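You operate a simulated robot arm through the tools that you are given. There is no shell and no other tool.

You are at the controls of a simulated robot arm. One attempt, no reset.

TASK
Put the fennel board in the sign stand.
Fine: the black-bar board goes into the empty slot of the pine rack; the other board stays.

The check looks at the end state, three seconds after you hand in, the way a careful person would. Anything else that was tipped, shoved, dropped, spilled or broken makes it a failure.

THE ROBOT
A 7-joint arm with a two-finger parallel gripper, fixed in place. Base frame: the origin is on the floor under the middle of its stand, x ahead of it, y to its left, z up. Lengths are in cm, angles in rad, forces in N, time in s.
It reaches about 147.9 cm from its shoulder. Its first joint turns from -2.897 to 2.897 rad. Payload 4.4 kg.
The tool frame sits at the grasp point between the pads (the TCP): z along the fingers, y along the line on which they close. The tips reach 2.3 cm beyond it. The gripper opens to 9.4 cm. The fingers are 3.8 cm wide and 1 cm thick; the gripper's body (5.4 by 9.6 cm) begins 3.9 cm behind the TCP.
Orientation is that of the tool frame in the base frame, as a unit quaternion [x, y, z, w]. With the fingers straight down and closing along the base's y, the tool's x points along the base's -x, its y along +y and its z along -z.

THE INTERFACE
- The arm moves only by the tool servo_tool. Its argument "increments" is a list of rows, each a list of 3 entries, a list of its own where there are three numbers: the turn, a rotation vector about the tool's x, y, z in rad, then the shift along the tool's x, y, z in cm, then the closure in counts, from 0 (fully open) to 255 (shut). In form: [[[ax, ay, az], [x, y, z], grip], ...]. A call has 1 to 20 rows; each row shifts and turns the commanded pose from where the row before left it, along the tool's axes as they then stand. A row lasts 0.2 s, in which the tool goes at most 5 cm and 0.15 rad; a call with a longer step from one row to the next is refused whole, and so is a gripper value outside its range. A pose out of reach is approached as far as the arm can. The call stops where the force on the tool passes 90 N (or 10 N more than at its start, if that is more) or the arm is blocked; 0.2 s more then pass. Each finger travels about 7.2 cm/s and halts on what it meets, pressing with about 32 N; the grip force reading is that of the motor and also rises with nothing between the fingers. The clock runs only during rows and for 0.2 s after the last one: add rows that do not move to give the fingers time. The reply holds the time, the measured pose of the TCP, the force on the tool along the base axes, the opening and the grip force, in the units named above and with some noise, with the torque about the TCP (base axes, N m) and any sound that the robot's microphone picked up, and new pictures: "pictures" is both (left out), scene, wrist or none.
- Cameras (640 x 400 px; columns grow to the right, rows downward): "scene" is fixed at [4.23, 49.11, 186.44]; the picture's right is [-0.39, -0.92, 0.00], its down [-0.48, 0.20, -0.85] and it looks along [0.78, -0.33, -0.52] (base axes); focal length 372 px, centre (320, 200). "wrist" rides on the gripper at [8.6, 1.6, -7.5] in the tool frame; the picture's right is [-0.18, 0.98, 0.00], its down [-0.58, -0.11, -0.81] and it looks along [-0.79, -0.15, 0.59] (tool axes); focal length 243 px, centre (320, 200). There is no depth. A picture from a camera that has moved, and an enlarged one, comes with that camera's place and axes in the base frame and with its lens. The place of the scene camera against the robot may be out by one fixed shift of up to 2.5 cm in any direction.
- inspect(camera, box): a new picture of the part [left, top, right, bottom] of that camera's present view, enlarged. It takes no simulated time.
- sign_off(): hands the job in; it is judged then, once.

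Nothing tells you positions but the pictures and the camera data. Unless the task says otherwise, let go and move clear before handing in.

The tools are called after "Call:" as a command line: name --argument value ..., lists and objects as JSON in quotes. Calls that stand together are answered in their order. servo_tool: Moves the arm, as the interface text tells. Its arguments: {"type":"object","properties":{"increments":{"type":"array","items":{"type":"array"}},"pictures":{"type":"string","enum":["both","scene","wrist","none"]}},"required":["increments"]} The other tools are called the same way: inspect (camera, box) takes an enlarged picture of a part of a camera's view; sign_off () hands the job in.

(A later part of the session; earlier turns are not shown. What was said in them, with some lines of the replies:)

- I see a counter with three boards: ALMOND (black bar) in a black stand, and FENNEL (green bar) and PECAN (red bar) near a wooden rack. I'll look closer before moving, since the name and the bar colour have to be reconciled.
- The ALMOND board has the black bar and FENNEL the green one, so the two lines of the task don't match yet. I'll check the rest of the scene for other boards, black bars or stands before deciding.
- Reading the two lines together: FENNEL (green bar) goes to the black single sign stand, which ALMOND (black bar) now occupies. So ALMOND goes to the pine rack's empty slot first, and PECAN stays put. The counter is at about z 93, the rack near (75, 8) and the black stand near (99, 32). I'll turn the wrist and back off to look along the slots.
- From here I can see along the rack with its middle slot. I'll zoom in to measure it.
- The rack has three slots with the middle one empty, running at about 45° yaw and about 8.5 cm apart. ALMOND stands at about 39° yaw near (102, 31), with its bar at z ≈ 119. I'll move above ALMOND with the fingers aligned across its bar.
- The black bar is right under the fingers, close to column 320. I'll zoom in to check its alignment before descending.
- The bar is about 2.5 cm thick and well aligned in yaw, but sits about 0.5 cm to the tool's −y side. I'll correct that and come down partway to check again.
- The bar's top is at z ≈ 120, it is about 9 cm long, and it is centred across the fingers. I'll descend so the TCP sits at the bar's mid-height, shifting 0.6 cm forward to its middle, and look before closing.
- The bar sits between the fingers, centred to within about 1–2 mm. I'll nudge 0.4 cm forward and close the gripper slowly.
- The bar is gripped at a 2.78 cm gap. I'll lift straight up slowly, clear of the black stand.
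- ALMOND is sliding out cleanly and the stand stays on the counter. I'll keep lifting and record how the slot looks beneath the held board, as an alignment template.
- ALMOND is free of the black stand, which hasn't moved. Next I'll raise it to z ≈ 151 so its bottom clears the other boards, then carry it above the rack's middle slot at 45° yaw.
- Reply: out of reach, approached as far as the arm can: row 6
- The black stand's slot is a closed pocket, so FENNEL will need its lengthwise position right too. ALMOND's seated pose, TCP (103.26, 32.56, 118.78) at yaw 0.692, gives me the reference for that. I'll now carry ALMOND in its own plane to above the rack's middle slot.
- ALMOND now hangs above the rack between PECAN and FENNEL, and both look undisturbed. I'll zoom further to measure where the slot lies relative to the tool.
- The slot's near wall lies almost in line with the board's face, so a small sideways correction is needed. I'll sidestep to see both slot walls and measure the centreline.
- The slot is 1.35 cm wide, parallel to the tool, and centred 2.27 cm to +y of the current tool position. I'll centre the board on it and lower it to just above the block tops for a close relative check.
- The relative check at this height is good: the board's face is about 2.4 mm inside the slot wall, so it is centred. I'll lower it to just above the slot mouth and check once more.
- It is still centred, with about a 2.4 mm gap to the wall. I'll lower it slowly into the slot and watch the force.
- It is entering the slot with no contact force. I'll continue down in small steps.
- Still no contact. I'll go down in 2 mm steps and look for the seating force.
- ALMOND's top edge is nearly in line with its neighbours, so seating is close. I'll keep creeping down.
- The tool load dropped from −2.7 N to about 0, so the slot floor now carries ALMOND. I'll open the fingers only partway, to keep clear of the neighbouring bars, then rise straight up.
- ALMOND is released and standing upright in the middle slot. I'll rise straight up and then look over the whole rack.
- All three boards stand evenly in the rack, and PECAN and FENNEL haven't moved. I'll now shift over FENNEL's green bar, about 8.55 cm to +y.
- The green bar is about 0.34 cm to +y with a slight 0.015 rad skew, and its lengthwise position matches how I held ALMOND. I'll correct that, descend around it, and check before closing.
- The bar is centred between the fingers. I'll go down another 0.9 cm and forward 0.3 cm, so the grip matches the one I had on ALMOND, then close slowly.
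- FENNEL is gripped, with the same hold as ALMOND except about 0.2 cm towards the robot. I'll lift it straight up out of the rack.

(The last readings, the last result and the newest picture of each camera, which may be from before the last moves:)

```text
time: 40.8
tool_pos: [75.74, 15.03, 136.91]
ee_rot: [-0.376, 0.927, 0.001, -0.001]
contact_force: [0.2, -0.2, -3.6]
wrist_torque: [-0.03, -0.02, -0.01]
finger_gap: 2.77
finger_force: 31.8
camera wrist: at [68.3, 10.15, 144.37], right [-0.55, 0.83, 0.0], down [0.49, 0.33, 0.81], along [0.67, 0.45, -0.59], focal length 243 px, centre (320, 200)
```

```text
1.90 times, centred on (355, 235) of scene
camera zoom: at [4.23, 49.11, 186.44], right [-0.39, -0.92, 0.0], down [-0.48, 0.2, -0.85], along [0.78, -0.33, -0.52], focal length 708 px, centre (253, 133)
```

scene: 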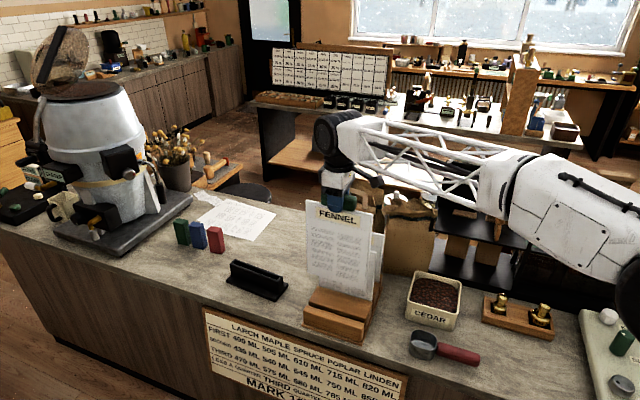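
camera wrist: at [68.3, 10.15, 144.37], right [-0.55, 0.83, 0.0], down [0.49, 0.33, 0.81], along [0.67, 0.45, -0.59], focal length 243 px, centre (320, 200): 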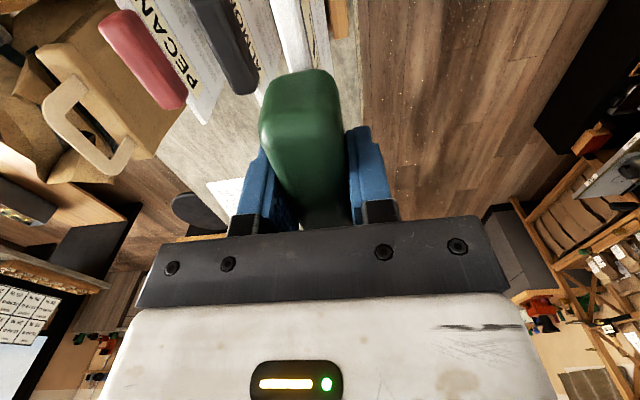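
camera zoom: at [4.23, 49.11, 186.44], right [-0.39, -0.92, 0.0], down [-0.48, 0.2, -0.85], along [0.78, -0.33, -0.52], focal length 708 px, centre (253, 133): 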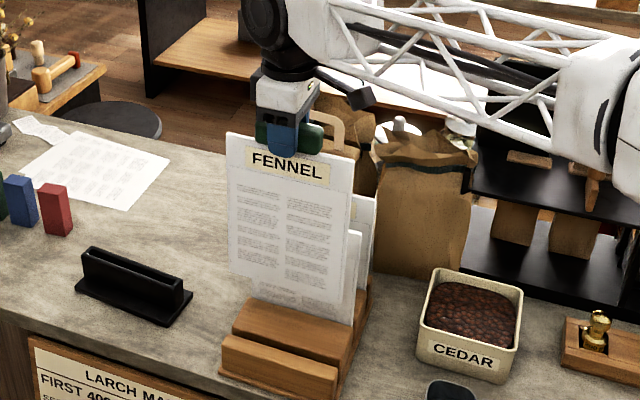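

FENNEL is clear of the rack, and ALMOND and PECAN remain in place. I'll carry it along its own plane and then over beside the black stand, stopping slightly offset so I can measure the pocket.

Call:
servo_tool --increments '[[[0, 0, 0.0198], [-2.5, 0, 0], 255], [[0, 0, 0.0198], [-3.1, 0, 0], 255], [[0, 0, 0.0198], [-3.1, 0, 0], 255], [[0, 0, 0.0198], [-3.1, 0, 0], 255], [[0, 0, 0], [-3.1, 0, 0], 255], [[0, 0, 0], [-3.1, 0, 0], 255], [[0, 0, 0], [-2.4, -1.65, 0], 255], [[0, 0, 0], [-2.4, -1.65, 0], 255], [[0, 0, 0], [-2.4, -1.65, 0], 255], [[0, 0, 0], [-2.3, -1.65, 0], 255], [[0, 0, 0], [0, 0, 0], 255], [[0, 0, 0], [0, 0, 0], 255]]' --pictures "both"

Call:
inspect --camera "wrist" --box '[300, 0, 400, 63]'

Call:
inspect --camera "wrist" --box '[240, 0, 400, 100]'

Call:
inspect --camera "scene" --box '[200, 100, 400, 330]'

```text
time: 43.4
tool_pos: [100.89, 27.84, 137.03]
ee_rot: [-0.34, 0.941, 0.0, 0.0]
contact_force: [-0.5, -0.1, -2.6]
wrist_torque: [-0.01, 0.02, -0.06]
finger_gap: 2.78
finger_force: 32.0
camera wrist: at [93.1, 23.54, 144.41], right [-0.49, 0.87, 0.0], down [0.52, 0.29, 0.81], along [0.7, 0.39, -0.59], focal length 243 px, centre (320, 200)
```

scene: 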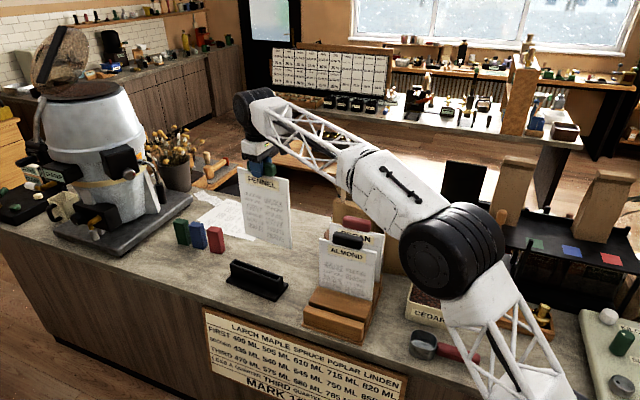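
wrist: 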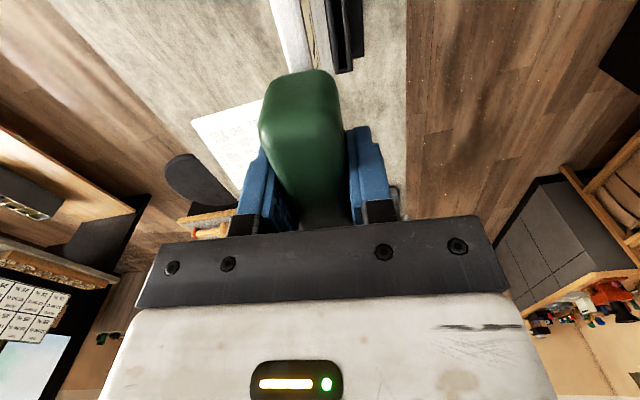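

```text
6.35 times, centred on (350, 32) of wrist
camera zoom: at [93.1, 23.54, 144.41], right [-0.49, 0.87, 0.0], down [0.52, 0.29, 0.81], along [0.7, 0.39, -0.59], focal length 1540 px, centre (130, 1270)
```

zoom: 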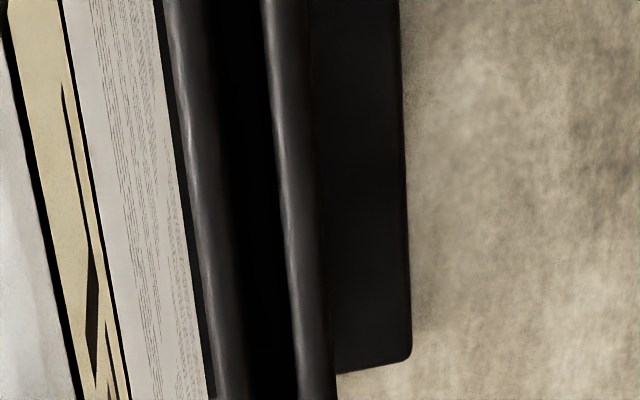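

```text
4.00 times, centred on (320, 50) of wrist
camera zoom: at [93.1, 23.54, 144.41], right [-0.49, 0.87, 0.0], down [0.52, 0.29, 0.81], along [0.7, 0.39, -0.59], focal length 970 px, centre (320, 800)
```

zoom: 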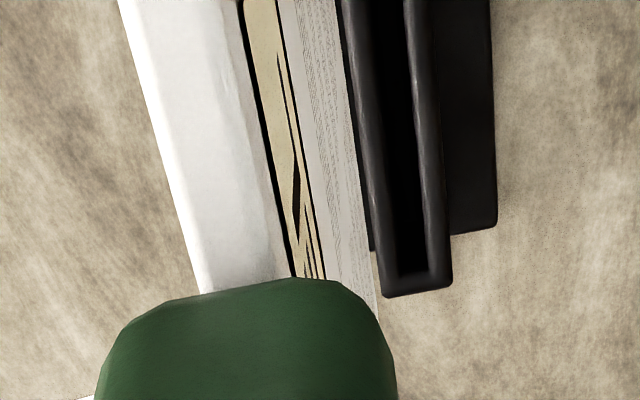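

```text
1.74 times, centred on (300, 215) of scene
camera zoom: at [4.23, 49.11, 186.44], right [-0.39, -0.92, 0.0], down [-0.48, 0.2, -0.85], along [0.78, -0.33, -0.52], focal length 647 px, centre (355, 174)
```

zoom: 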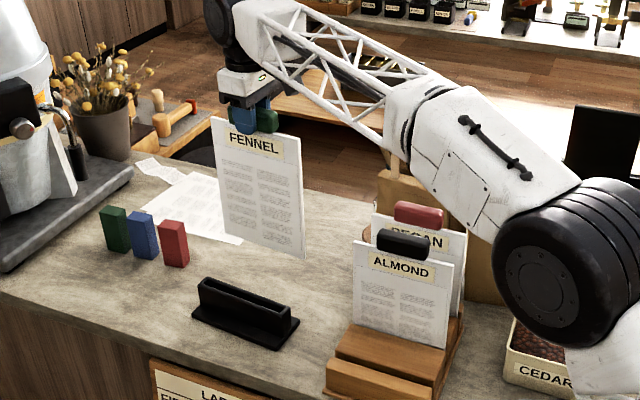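

The pocket lines up with the tool, centred 1.86 cm to +y, with about 1 cm of lengthwise slack. I'll move over it and lower to just above the mouth for the close check.

Call:
servo_tool --increments '[[[0, 0, 0], [-1.7, 0.62, 0], 255], [[0, 0, 0], [-1.7, 0.62, 0], 255], [[0, 0, 0], [-1.65, 0.62, 0], 255], [[0, 0, 0], [0, 0, 0], 255], [[0, 0, 0], [0, 0, 2.5], 255], [[0, 0, 0], [0, 0, 2.5], 255], [[0, 0, 0], [0, 0, 2.5], 255], [[0, 0, 0], [0, 0, 0.8], 255], [[0, 0, 0], [0, 0, 0], 255], [[0, 0, 0], [0, 0, 0], 255]]' --pictures "both"

Call:
inspect --camera "wrist" --box '[310, 0, 370, 38]'

Call:
inspect --camera "wrist" --box '[240, 0, 400, 100]'

Call:
inspect --camera "scene" --box '[200, 170, 310, 310]'

```text
time: 45.6
tool_pos: [103.47, 32.6, 128.78]
ee_rot: [-0.34, 0.941, 0.001, 0.001]
contact_force: [0.0, 0.6, -2.7]
wrist_torque: [0.01, 0.0, 0.01]
finger_gap: 2.78
finger_force: 32.0
camera wrist: at [95.7, 28.23, 136.13], right [-0.49, 0.87, 0.0], down [0.52, 0.29, 0.81], along [0.7, 0.39, -0.59], focal length 243 px, centre (320, 200)
```

scene: 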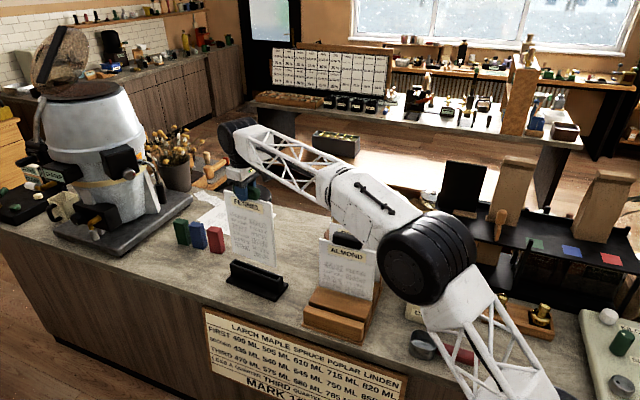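
wrist: 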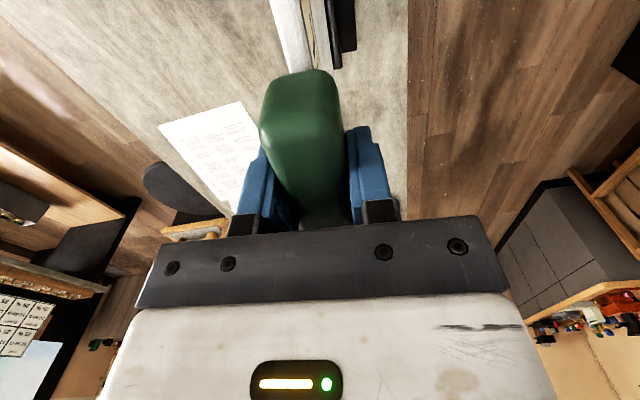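

```text
10.53 times, centred on (340, 19) of wrist
camera zoom: at [95.7, 28.23, 136.13], right [-0.49, 0.87, 0.0], down [0.52, 0.29, 0.81], along [0.7, 0.39, -0.59], focal length 2554 px, centre (110, 2105)
```

zoom: 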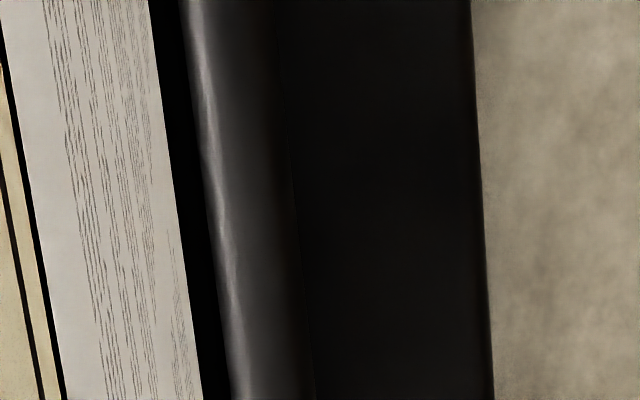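

```text
4.00 times, centred on (320, 50) of wrist
camera zoom: at [95.7, 28.23, 136.13], right [-0.49, 0.87, 0.0], down [0.52, 0.29, 0.81], along [0.7, 0.39, -0.59], focal length 970 px, centre (320, 800)
```

zoom: 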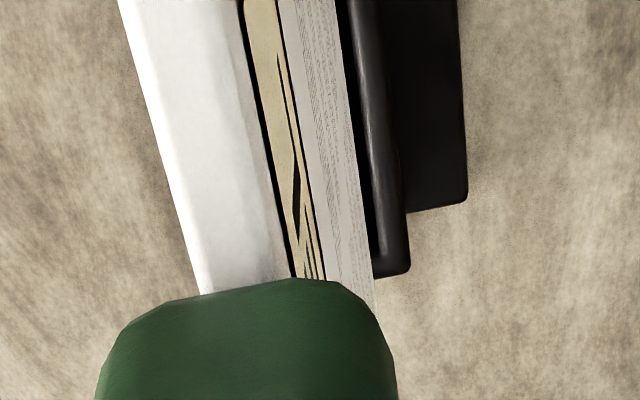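

```text
2.86 times, centred on (255, 240) of scene
camera zoom: at [4.23, 49.11, 186.44], right [-0.39, -0.92, 0.0], down [-0.48, 0.2, -0.85], along [0.78, -0.33, -0.52], focal length 1063 px, centre (506, 86)
```

zoom: 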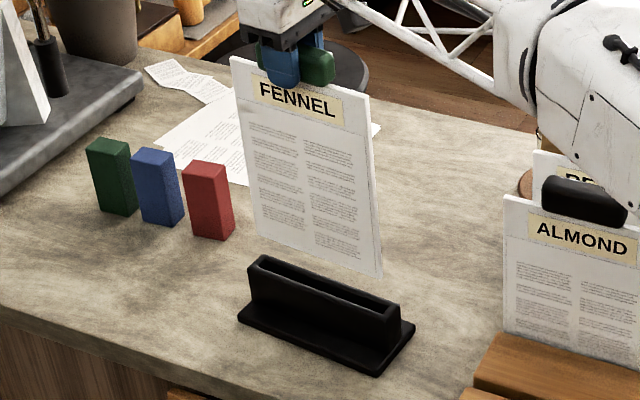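

The view matches the ALMOND template almost pixel for pixel, so FENNEL is exactly over the pocket. I'll lower it in slowly.

Call:
servo_tool --increments '[[[0, 0, 0], [0, 0, 0.8], 255], [[0, 0, 0], [0, 0, 0.8], 255], [[0, 0, 0], [0, 0, 0.8], 255], [[0, 0, 0], [0, 0, 0.8], 255], [[0, 0, 0], [0, 0, 0.8], 255], [[0, 0, 0], [0, 0, 0.8], 255], [[0, 0, 0], [0, 0, 0], 255]]' --pictures "wrist"

Call:
inspect --camera "scene" --box '[200, 170, 310, 310]'

Call:
inspect --camera "wrist" --box '[240, 0, 400, 100]'

```text
time: 47.2
tool_pos: [103.37, 32.65, 123.79]
ee_rot: [-0.34, 0.941, 0.0, 0.0]
contact_force: [-0.1, 0.6, -2.6]
wrist_torque: [-0.03, 0.03, 0.05]
finger_gap: 2.77
finger_force: 32.1
camera wrist: at [95.66, 28.23, 131.28], right [-0.49, 0.87, 0.0], down [0.52, 0.29, 0.81], along [0.7, 0.39, -0.59], focal length 243 px, centre (320, 200)
```

wrist: 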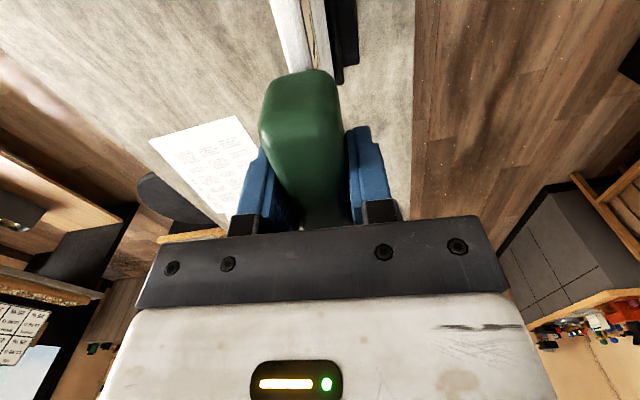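

```text
2.86 times, centred on (255, 240) of scene
camera zoom: at [4.23, 49.11, 186.44], right [-0.39, -0.92, 0.0], down [-0.48, 0.2, -0.85], along [0.78, -0.33, -0.52], focal length 1063 px, centre (506, 86)
```

zoom: 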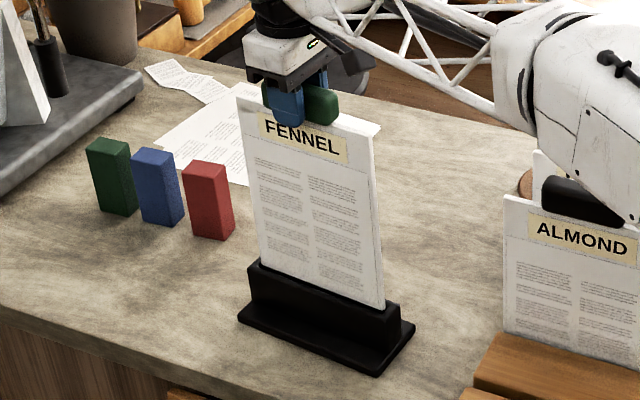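

```text
4.00 times, centred on (320, 50) of wrist
camera zoom: at [95.66, 28.23, 131.28], right [-0.49, 0.87, 0.0], down [0.52, 0.29, 0.81], along [0.7, 0.39, -0.59], focal length 970 px, centre (320, 800)
```

zoom: 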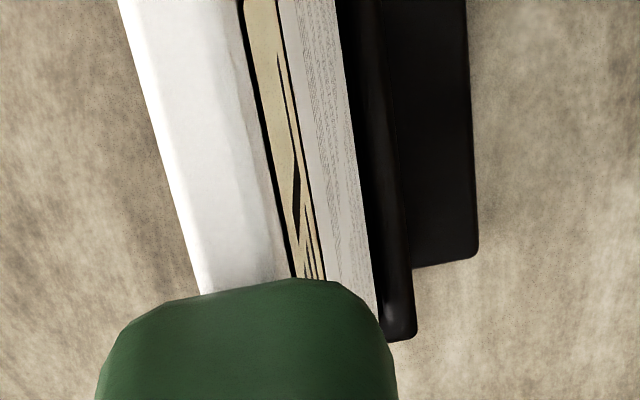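

The board has entered the pocket with no contact force. I'll continue down towards the expected seat at z ≈ 118.8.

Call:
servo_tool --increments '[[[0, 0, 0], [0, 0, 0.8], 255], [[0, 0, 0], [0, 0, 0.8], 255], [[0, 0, 0], [0, 0, 0.8], 255], [[0, 0, 0], [0, 0, 0.8], 255], [[0, 0, 0], [0, 0, 0.7], 255], [[0, 0, 0], [0, 0, 0.5], 255], [[0, 0, 0], [0, 0, 0.2], 255], [[0, 0, 0], [0, 0, 0], 255]]' --pictures "none"

```text
time: 49.0
tool_pos: [103.41, 32.55, 119.33]
ee_rot: [-0.339, 0.941, 0.0, 0.0]
contact_force: [0.0, -0.1, -0.9]
wrist_torque: [0.03, -0.03, 0.01]
finger_gap: 2.78
finger_force: 32.0
```

Call:
servo_tool --increments '[[[0, 0, 0], [0, 0, 0.1], 255], [[0, 0, 0], [0, 0, 0.1], 255], [[0, 0, 0], [0, 0, 0], 255]]' --pictures "wrist"

Call:
inspect --camera "scene" --box '[200, 170, 310, 310]'

```text
time: 49.8
tool_pos: [103.43, 32.49, 119.1]
ee_rot: [-0.339, 0.941, 0.0, 0.0]
contact_force: [-0.3, -0.2, -3.0]
wrist_torque: [-0.02, 0.01, 0.03]
finger_gap: 2.8
finger_force: 31.7
camera wrist: at [95.69, 28.15, 126.51], right [-0.49, 0.87, 0.0], down [0.52, 0.29, 0.81], along [0.7, 0.39, -0.59], focal length 243 px, centre (320, 200)
```

wrist: 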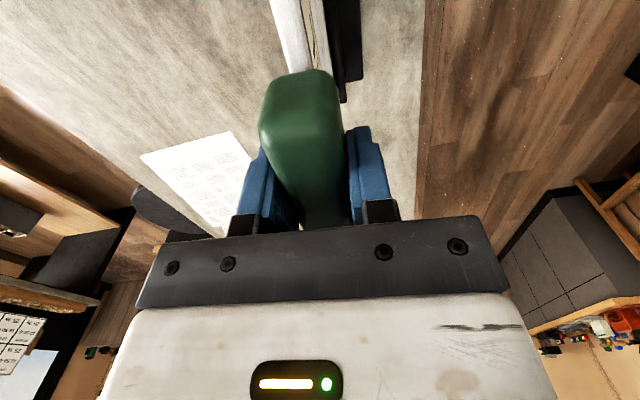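

```text
2.86 times, centred on (255, 240) of scene
camera zoom: at [4.23, 49.11, 186.44], right [-0.39, -0.92, 0.0], down [-0.48, 0.2, -0.85], along [0.78, -0.33, -0.52], focal length 1063 px, centre (506, 86)
```

zoom: 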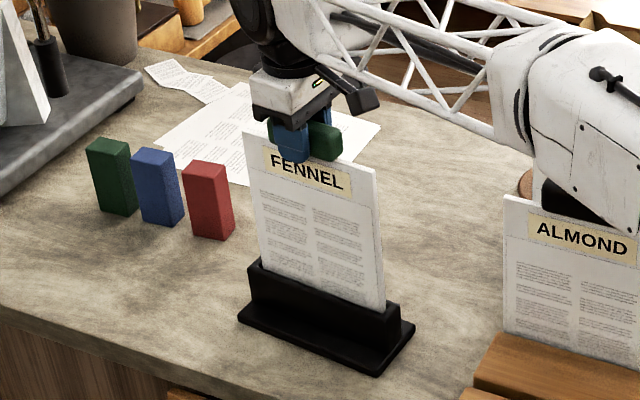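

Call:
servo_tool --increments '[[[0, 0, 0], [0, 0, 0.1], 255], [[0, 0, 0], [0, 0, 0.1], 255], [[0, 0, 0], [0, 0, 0], 255]]' --pictures "none"

Call:
servo_tool --increments '[[[0, 0, 0], [0, 0, 0.1], 255], [[0, 0, 0], [0, 0, 0], 255]]' --pictures "none"

```text
time: 50.6
tool_pos: [103.48, 32.54, 118.87]
ee_rot: [-0.34, 0.941, 0.0, 0.0]
contact_force: [0.7, -0.4, -2.9]
wrist_torque: [-0.01, -0.02, -0.02]
finger_gap: 2.79
finger_force: 32.0
```

```text
time: 51.2
tool_pos: [103.27, 32.53, 118.66]
ee_rot: [-0.341, 0.94, 0.0, 0.0]
contact_force: [0.3, 0.7, -3.0]
wrist_torque: [0.12, -0.14, -0.04]
finger_gap: 2.76
finger_force: 31.9
```

Call:
servo_tool --increments '[[[0, 0, 0], [0, 0, 0.1], 255], [[0, 0, 0], [0, 0, 0], 255]]' --pictures "wrist"

Call:
inspect --camera "scene" --box '[220, 220, 300, 310]'

Call:
inspect --camera "wrist" --box '[160, 0, 480, 220]'

```text
time: 51.8
tool_pos: [103.42, 32.5, 118.71]
ee_rot: [-0.339, 0.941, 0.0, 0.0]
contact_force: [-0.9, -1.6, 8.2]
wrist_torque: [-0.66, 0.87, 0.0]
finger_gap: 2.8
finger_force: 31.7
camera wrist: at [95.66, 28.19, 126.2], right [-0.49, 0.87, 0.0], down [0.52, 0.29, 0.81], along [0.71, 0.39, -0.59], focal length 243 px, centre (320, 200)
```

wrist: 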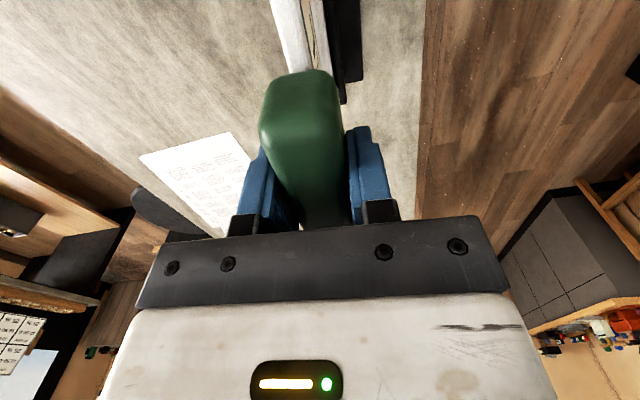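

```text
4.44 times, centred on (260, 265) of scene
camera zoom: at [4.23, 49.11, 186.44], right [-0.39, -0.92, 0.0], down [-0.48, 0.2, -0.85], along [0.78, -0.33, -0.52], focal length 1653 px, centre (587, -89)
```

zoom: 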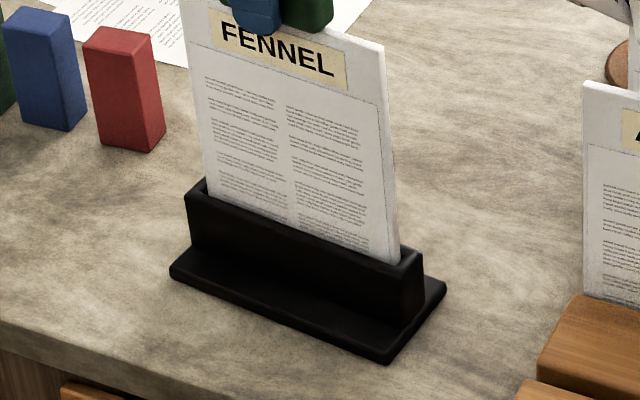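

```text
1.82 times, centred on (320, 110) of wrist
camera zoom: at [95.66, 28.19, 126.2], right [-0.49, 0.87, 0.0], down [0.52, 0.29, 0.81], along [0.71, 0.39, -0.59], focal length 441 px, centre (320, 364)
```

zoom: 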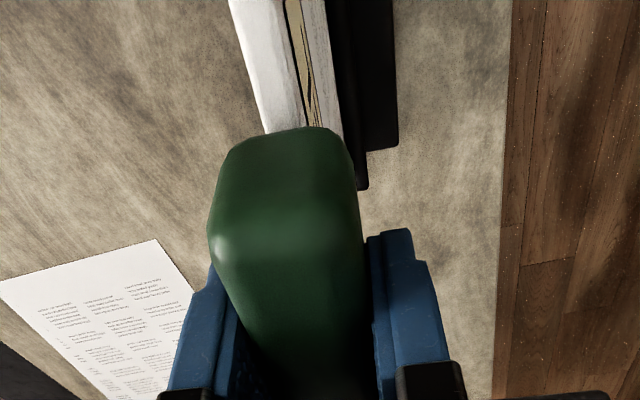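

FENNEL has touched the pocket floor at z ≈ 118.7, exactly as predicted. I'll ease off the slight pressure, open the fingers gradually, and check that it stands.

Call:
servo_tool --increments '[[[0, 0, 0], [0, 0, -0.08], 255], [[0, 0, 0], [0, 0, 0], 200], [[0, 0, 0], [0, 0, 0], 170], [[0, 0, 0], [0, 0, 0], 150], [[0, 0, 0], [0, 0, 0], 120], [[0, 0, 0], [0, 0, 0], 90], [[0, 0, 0], [0, 0, 0], 70], [[0, 0, 0], [0, 0, 0], 70]]' --pictures "both"

Call:
inspect --camera "wrist" --box '[160, 20, 480, 240]'

Call:
inspect --camera "scene" --box '[200, 170, 310, 310]'

```text
time: 53.6
tool_pos: [103.44, 32.61, 118.78]
ee_rot: [-0.34, 0.94, 0.0, 0.0]
contact_force: [0.6, -0.3, 0.0]
wrist_torque: [0.0, 0.02, -0.02]
finger_gap: 6.82
finger_force: 0.2
camera wrist: at [95.65, 28.2, 126.17], right [-0.49, 0.87, 0.0], down [0.52, 0.29, 0.81], along [0.7, 0.39, -0.59], focal length 243 px, centre (320, 200)
```

scene: 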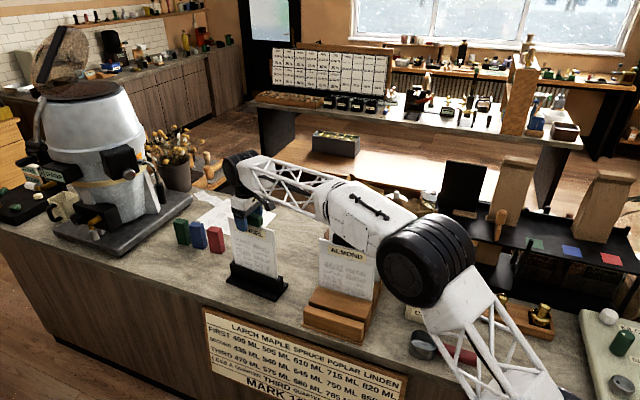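
wrist: 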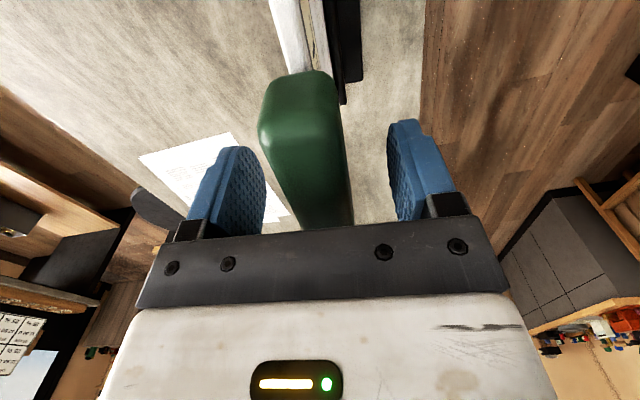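

```text
1.82 times, centred on (320, 130) of wrist
camera zoom: at [95.65, 28.2, 126.17], right [-0.49, 0.87, 0.0], down [0.52, 0.29, 0.81], along [0.7, 0.39, -0.59], focal length 441 px, centre (320, 327)
```

zoom: 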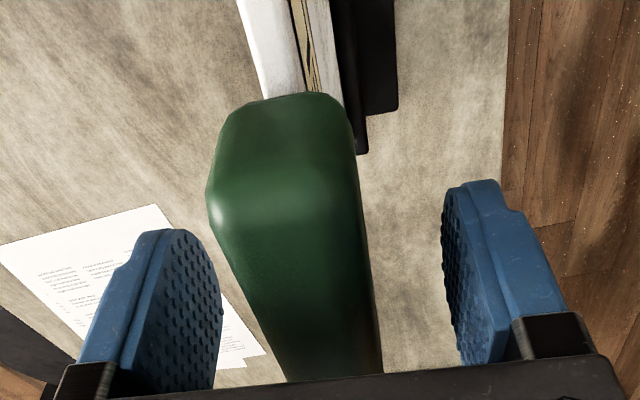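

```text
2.86 times, centred on (255, 240) of scene
camera zoom: at [4.23, 49.11, 186.44], right [-0.39, -0.92, 0.0], down [-0.48, 0.2, -0.85], along [0.78, -0.33, -0.52], focal length 1063 px, centre (506, 86)
```

zoom: 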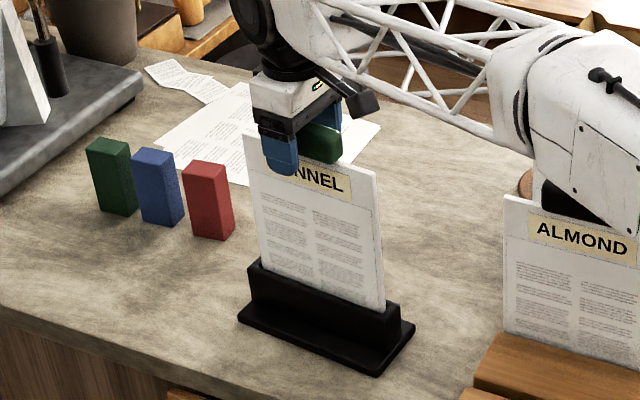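

FENNEL is released and standing in the black stand. I'll rise straight up, then back off towards the starting area to inspect everything.

Call:
servo_tool --increments '[[[0, 0, 0], [0, 0, -1.0], 70], [[0, 0, 0], [0, 0, -2.0], 70], [[0, 0, 0], [0, 0, -3.0], 70], [[0, 0, 0], [0, 0, -3.0], 70], [[0, 0, 0], [0, 0, -3.0], 70], [[0, 0, 0], [0, 0, -3.0], 70], [[0, 0, 0], [0, 0, -3.0], 70], [[0, 0, 0], [0, 0, -3.0], 70], [[0, 0, 0], [0, 0, -3.0], 70], [[0, 0, 0], [0, 0, 0], 70]]' --pictures "both"

```text
time: 55.8
tool_pos: [103.55, 32.51, 142.93]
ee_rot: [-0.339, 0.941, 0.0, 0.0]
contact_force: [-0.7, 0.0, -0.7]
wrist_torque: [-0.01, -0.02, 0.02]
finger_gap: 6.83
finger_force: 0.1
camera wrist: at [95.77, 28.19, 150.37], right [-0.49, 0.87, 0.0], down [0.52, 0.29, 0.81], along [0.7, 0.39, -0.59], focal length 243 px, centre (320, 200)
```

scene: 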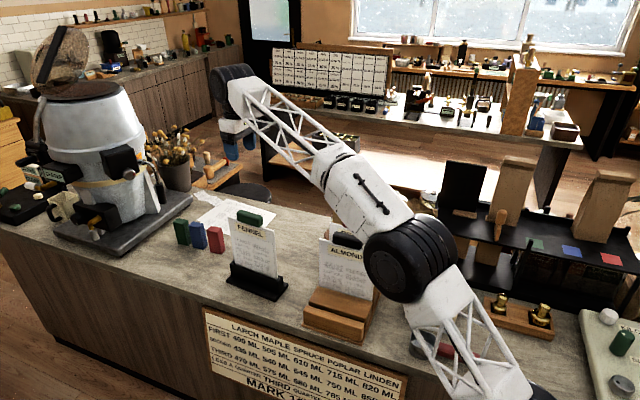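
wrist: 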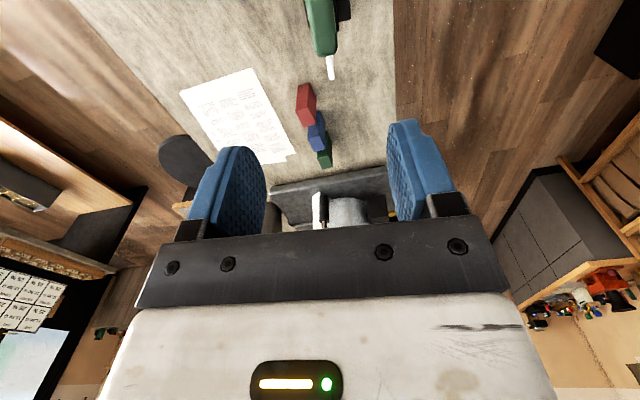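

The gripper is clear above FENNEL. I'll back away to the robot side at height, to see both stands unobstructed.

Call:
servo_tool --increments '[[[0, 0, 0], [4.2, -0.25, -0.1], 70], [[0, 0, 0], [4.4, -0.25, -0.1], 70], [[0, 0, 0], [4.4, -0.25, -0.1], 70], [[0, 0, 0], [4.4, -0.25, -0.1], 70], [[0, 0, 0], [4.4, -0.25, -0.1], 70], [[0, 0, 0], [4.4, -0.25, -0.1], 70], [[0, 0, 0], [4.4, -0.25, -0.1], 70], [[0, 0, 0], [4.4, -0.25, -0.1], 70], [[0, 0, 0], [4.4, -0.25, -0.1], 70], [[0, 0, 0], [4.4, -0.25, -0.1], 70], [[0, 0, 0], [4.4, -0.25, -0.1], 70], [[0, 0, 0], [4.4, -0.25, -0.1], 70], [[0, 0, 0], [4.4, -0.25, -0.1], 70], [[0, 0, 0], [4.0, -0.25, -0.1], 70], [[0, 0, 0], [0, 0, 0], 70]]' --pictures "both"

Call:
inspect --camera "scene" --box '[200, 180, 420, 350]'

Call:
inspect --camera "wrist" --box '[240, 20, 400, 220]'

Call:
inspect --camera "scene" --box '[290, 200, 400, 350]'

Call:
inspect --camera "scene" --box '[200, 190, 310, 310]'

```text
time: 59.0
tool_pos: [58.68, -8.99, 144.08]
ee_rot: [-0.339, 0.941, 0.0, 0.0]
contact_force: [-0.7, -0.7, -1.5]
wrist_torque: [0.02, -0.03, 0.0]
finger_gap: 6.82
finger_force: 0.0
camera wrist: at [50.99, -13.56, 151.52], right [-0.49, 0.87, 0.0], down [0.52, 0.29, 0.81], along [0.7, 0.39, -0.59], focal length 243 px, centre (320, 200)
```

scene: 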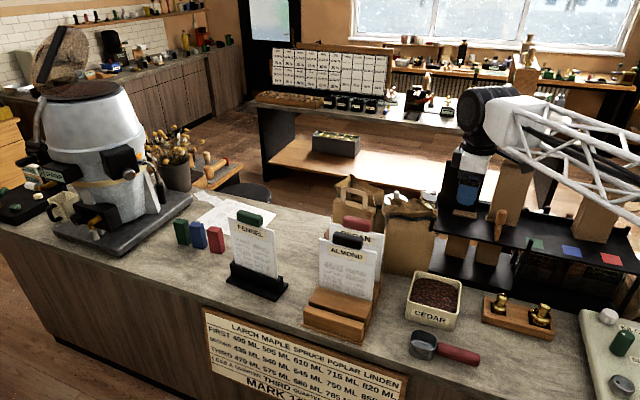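
wrist: 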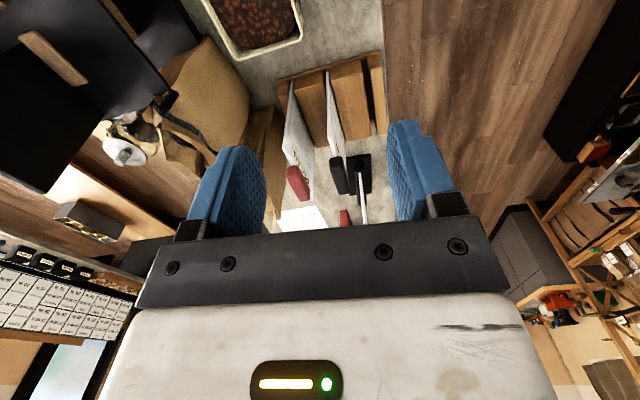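

```text
2.35 times, centred on (310, 265) of scene
camera zoom: at [4.23, 49.11, 186.44], right [-0.39, -0.92, 0.0], down [-0.48, 0.2, -0.85], along [0.78, -0.33, -0.52], focal length 875 px, centre (344, 47)
```

zoom: 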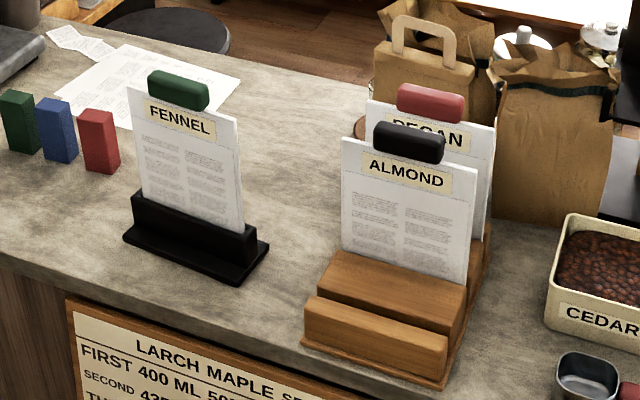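

```text
2.00 times, centred on (320, 120) of wrist
camera zoom: at [50.99, -13.56, 151.52], right [-0.49, 0.87, 0.0], down [0.52, 0.29, 0.81], along [0.7, 0.39, -0.59], focal length 485 px, centre (320, 360)
```

zoom: 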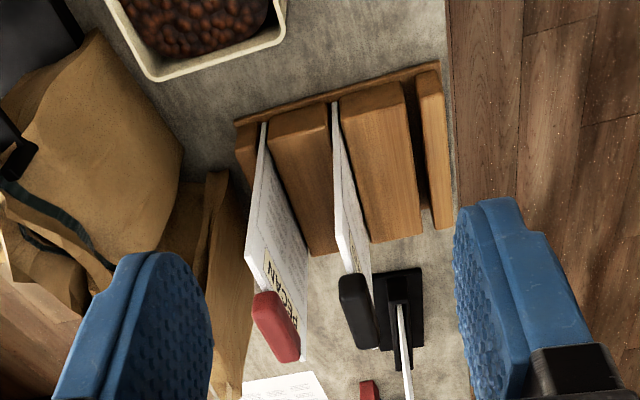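

```text
2.67 times, centred on (345, 275) of scene
camera zoom: at [4.23, 49.11, 186.44], right [-0.39, -0.92, 0.0], down [-0.48, 0.2, -0.85], along [0.78, -0.33, -0.52], focal length 992 px, centre (253, 0)
```

zoom: 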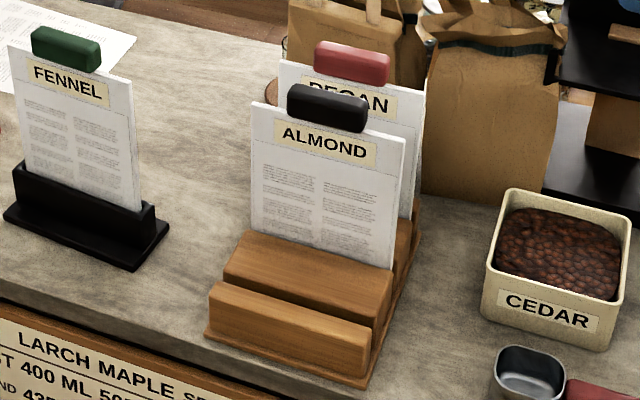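

```text
3.33 times, centred on (255, 250) of scene
camera zoom: at [4.23, 49.11, 186.44], right [-0.39, -0.92, 0.0], down [-0.48, 0.2, -0.85], along [0.78, -0.33, -0.52], focal length 1240 px, centre (537, 33)
```

zoom: 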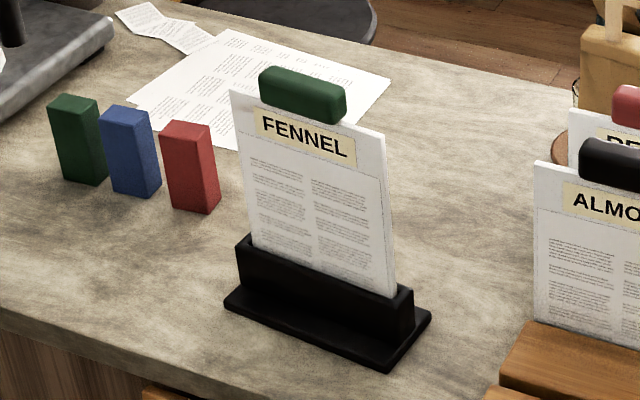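

FENNEL (green bar) stands fully seated in the black sign stand. ALMOND (black bar) is in the pine rack's middle slot, which was empty at the start, and PECAN hasn't moved. Both stands and everything else on the counter match the starting picture, and the gripper is clear, so I'm handing in.

Call:
sign_off

```text
The job is handed in.
```

FENNEL is now in the black sign stand, and ALMOND (the black-bar board) is in the middle slot of the pine rack. PECAN stayed where it was. I've handed the job in; no verdict came back with it.

- **How I read the task:** FENNEL was in the pine rack at the start and ALMOND was in the sign stand. I took the two lines together as a swap: ALMOND to the slot that was empty, then FENNEL to the stand.
- **Seating:** Each board went down until the slot floor took its weight. Both stayed upright after I let go.
- **Everything else:** In the last pictures, both stands and the other things on the counter look the same as at the start. The gripper is open and clear of the boards.
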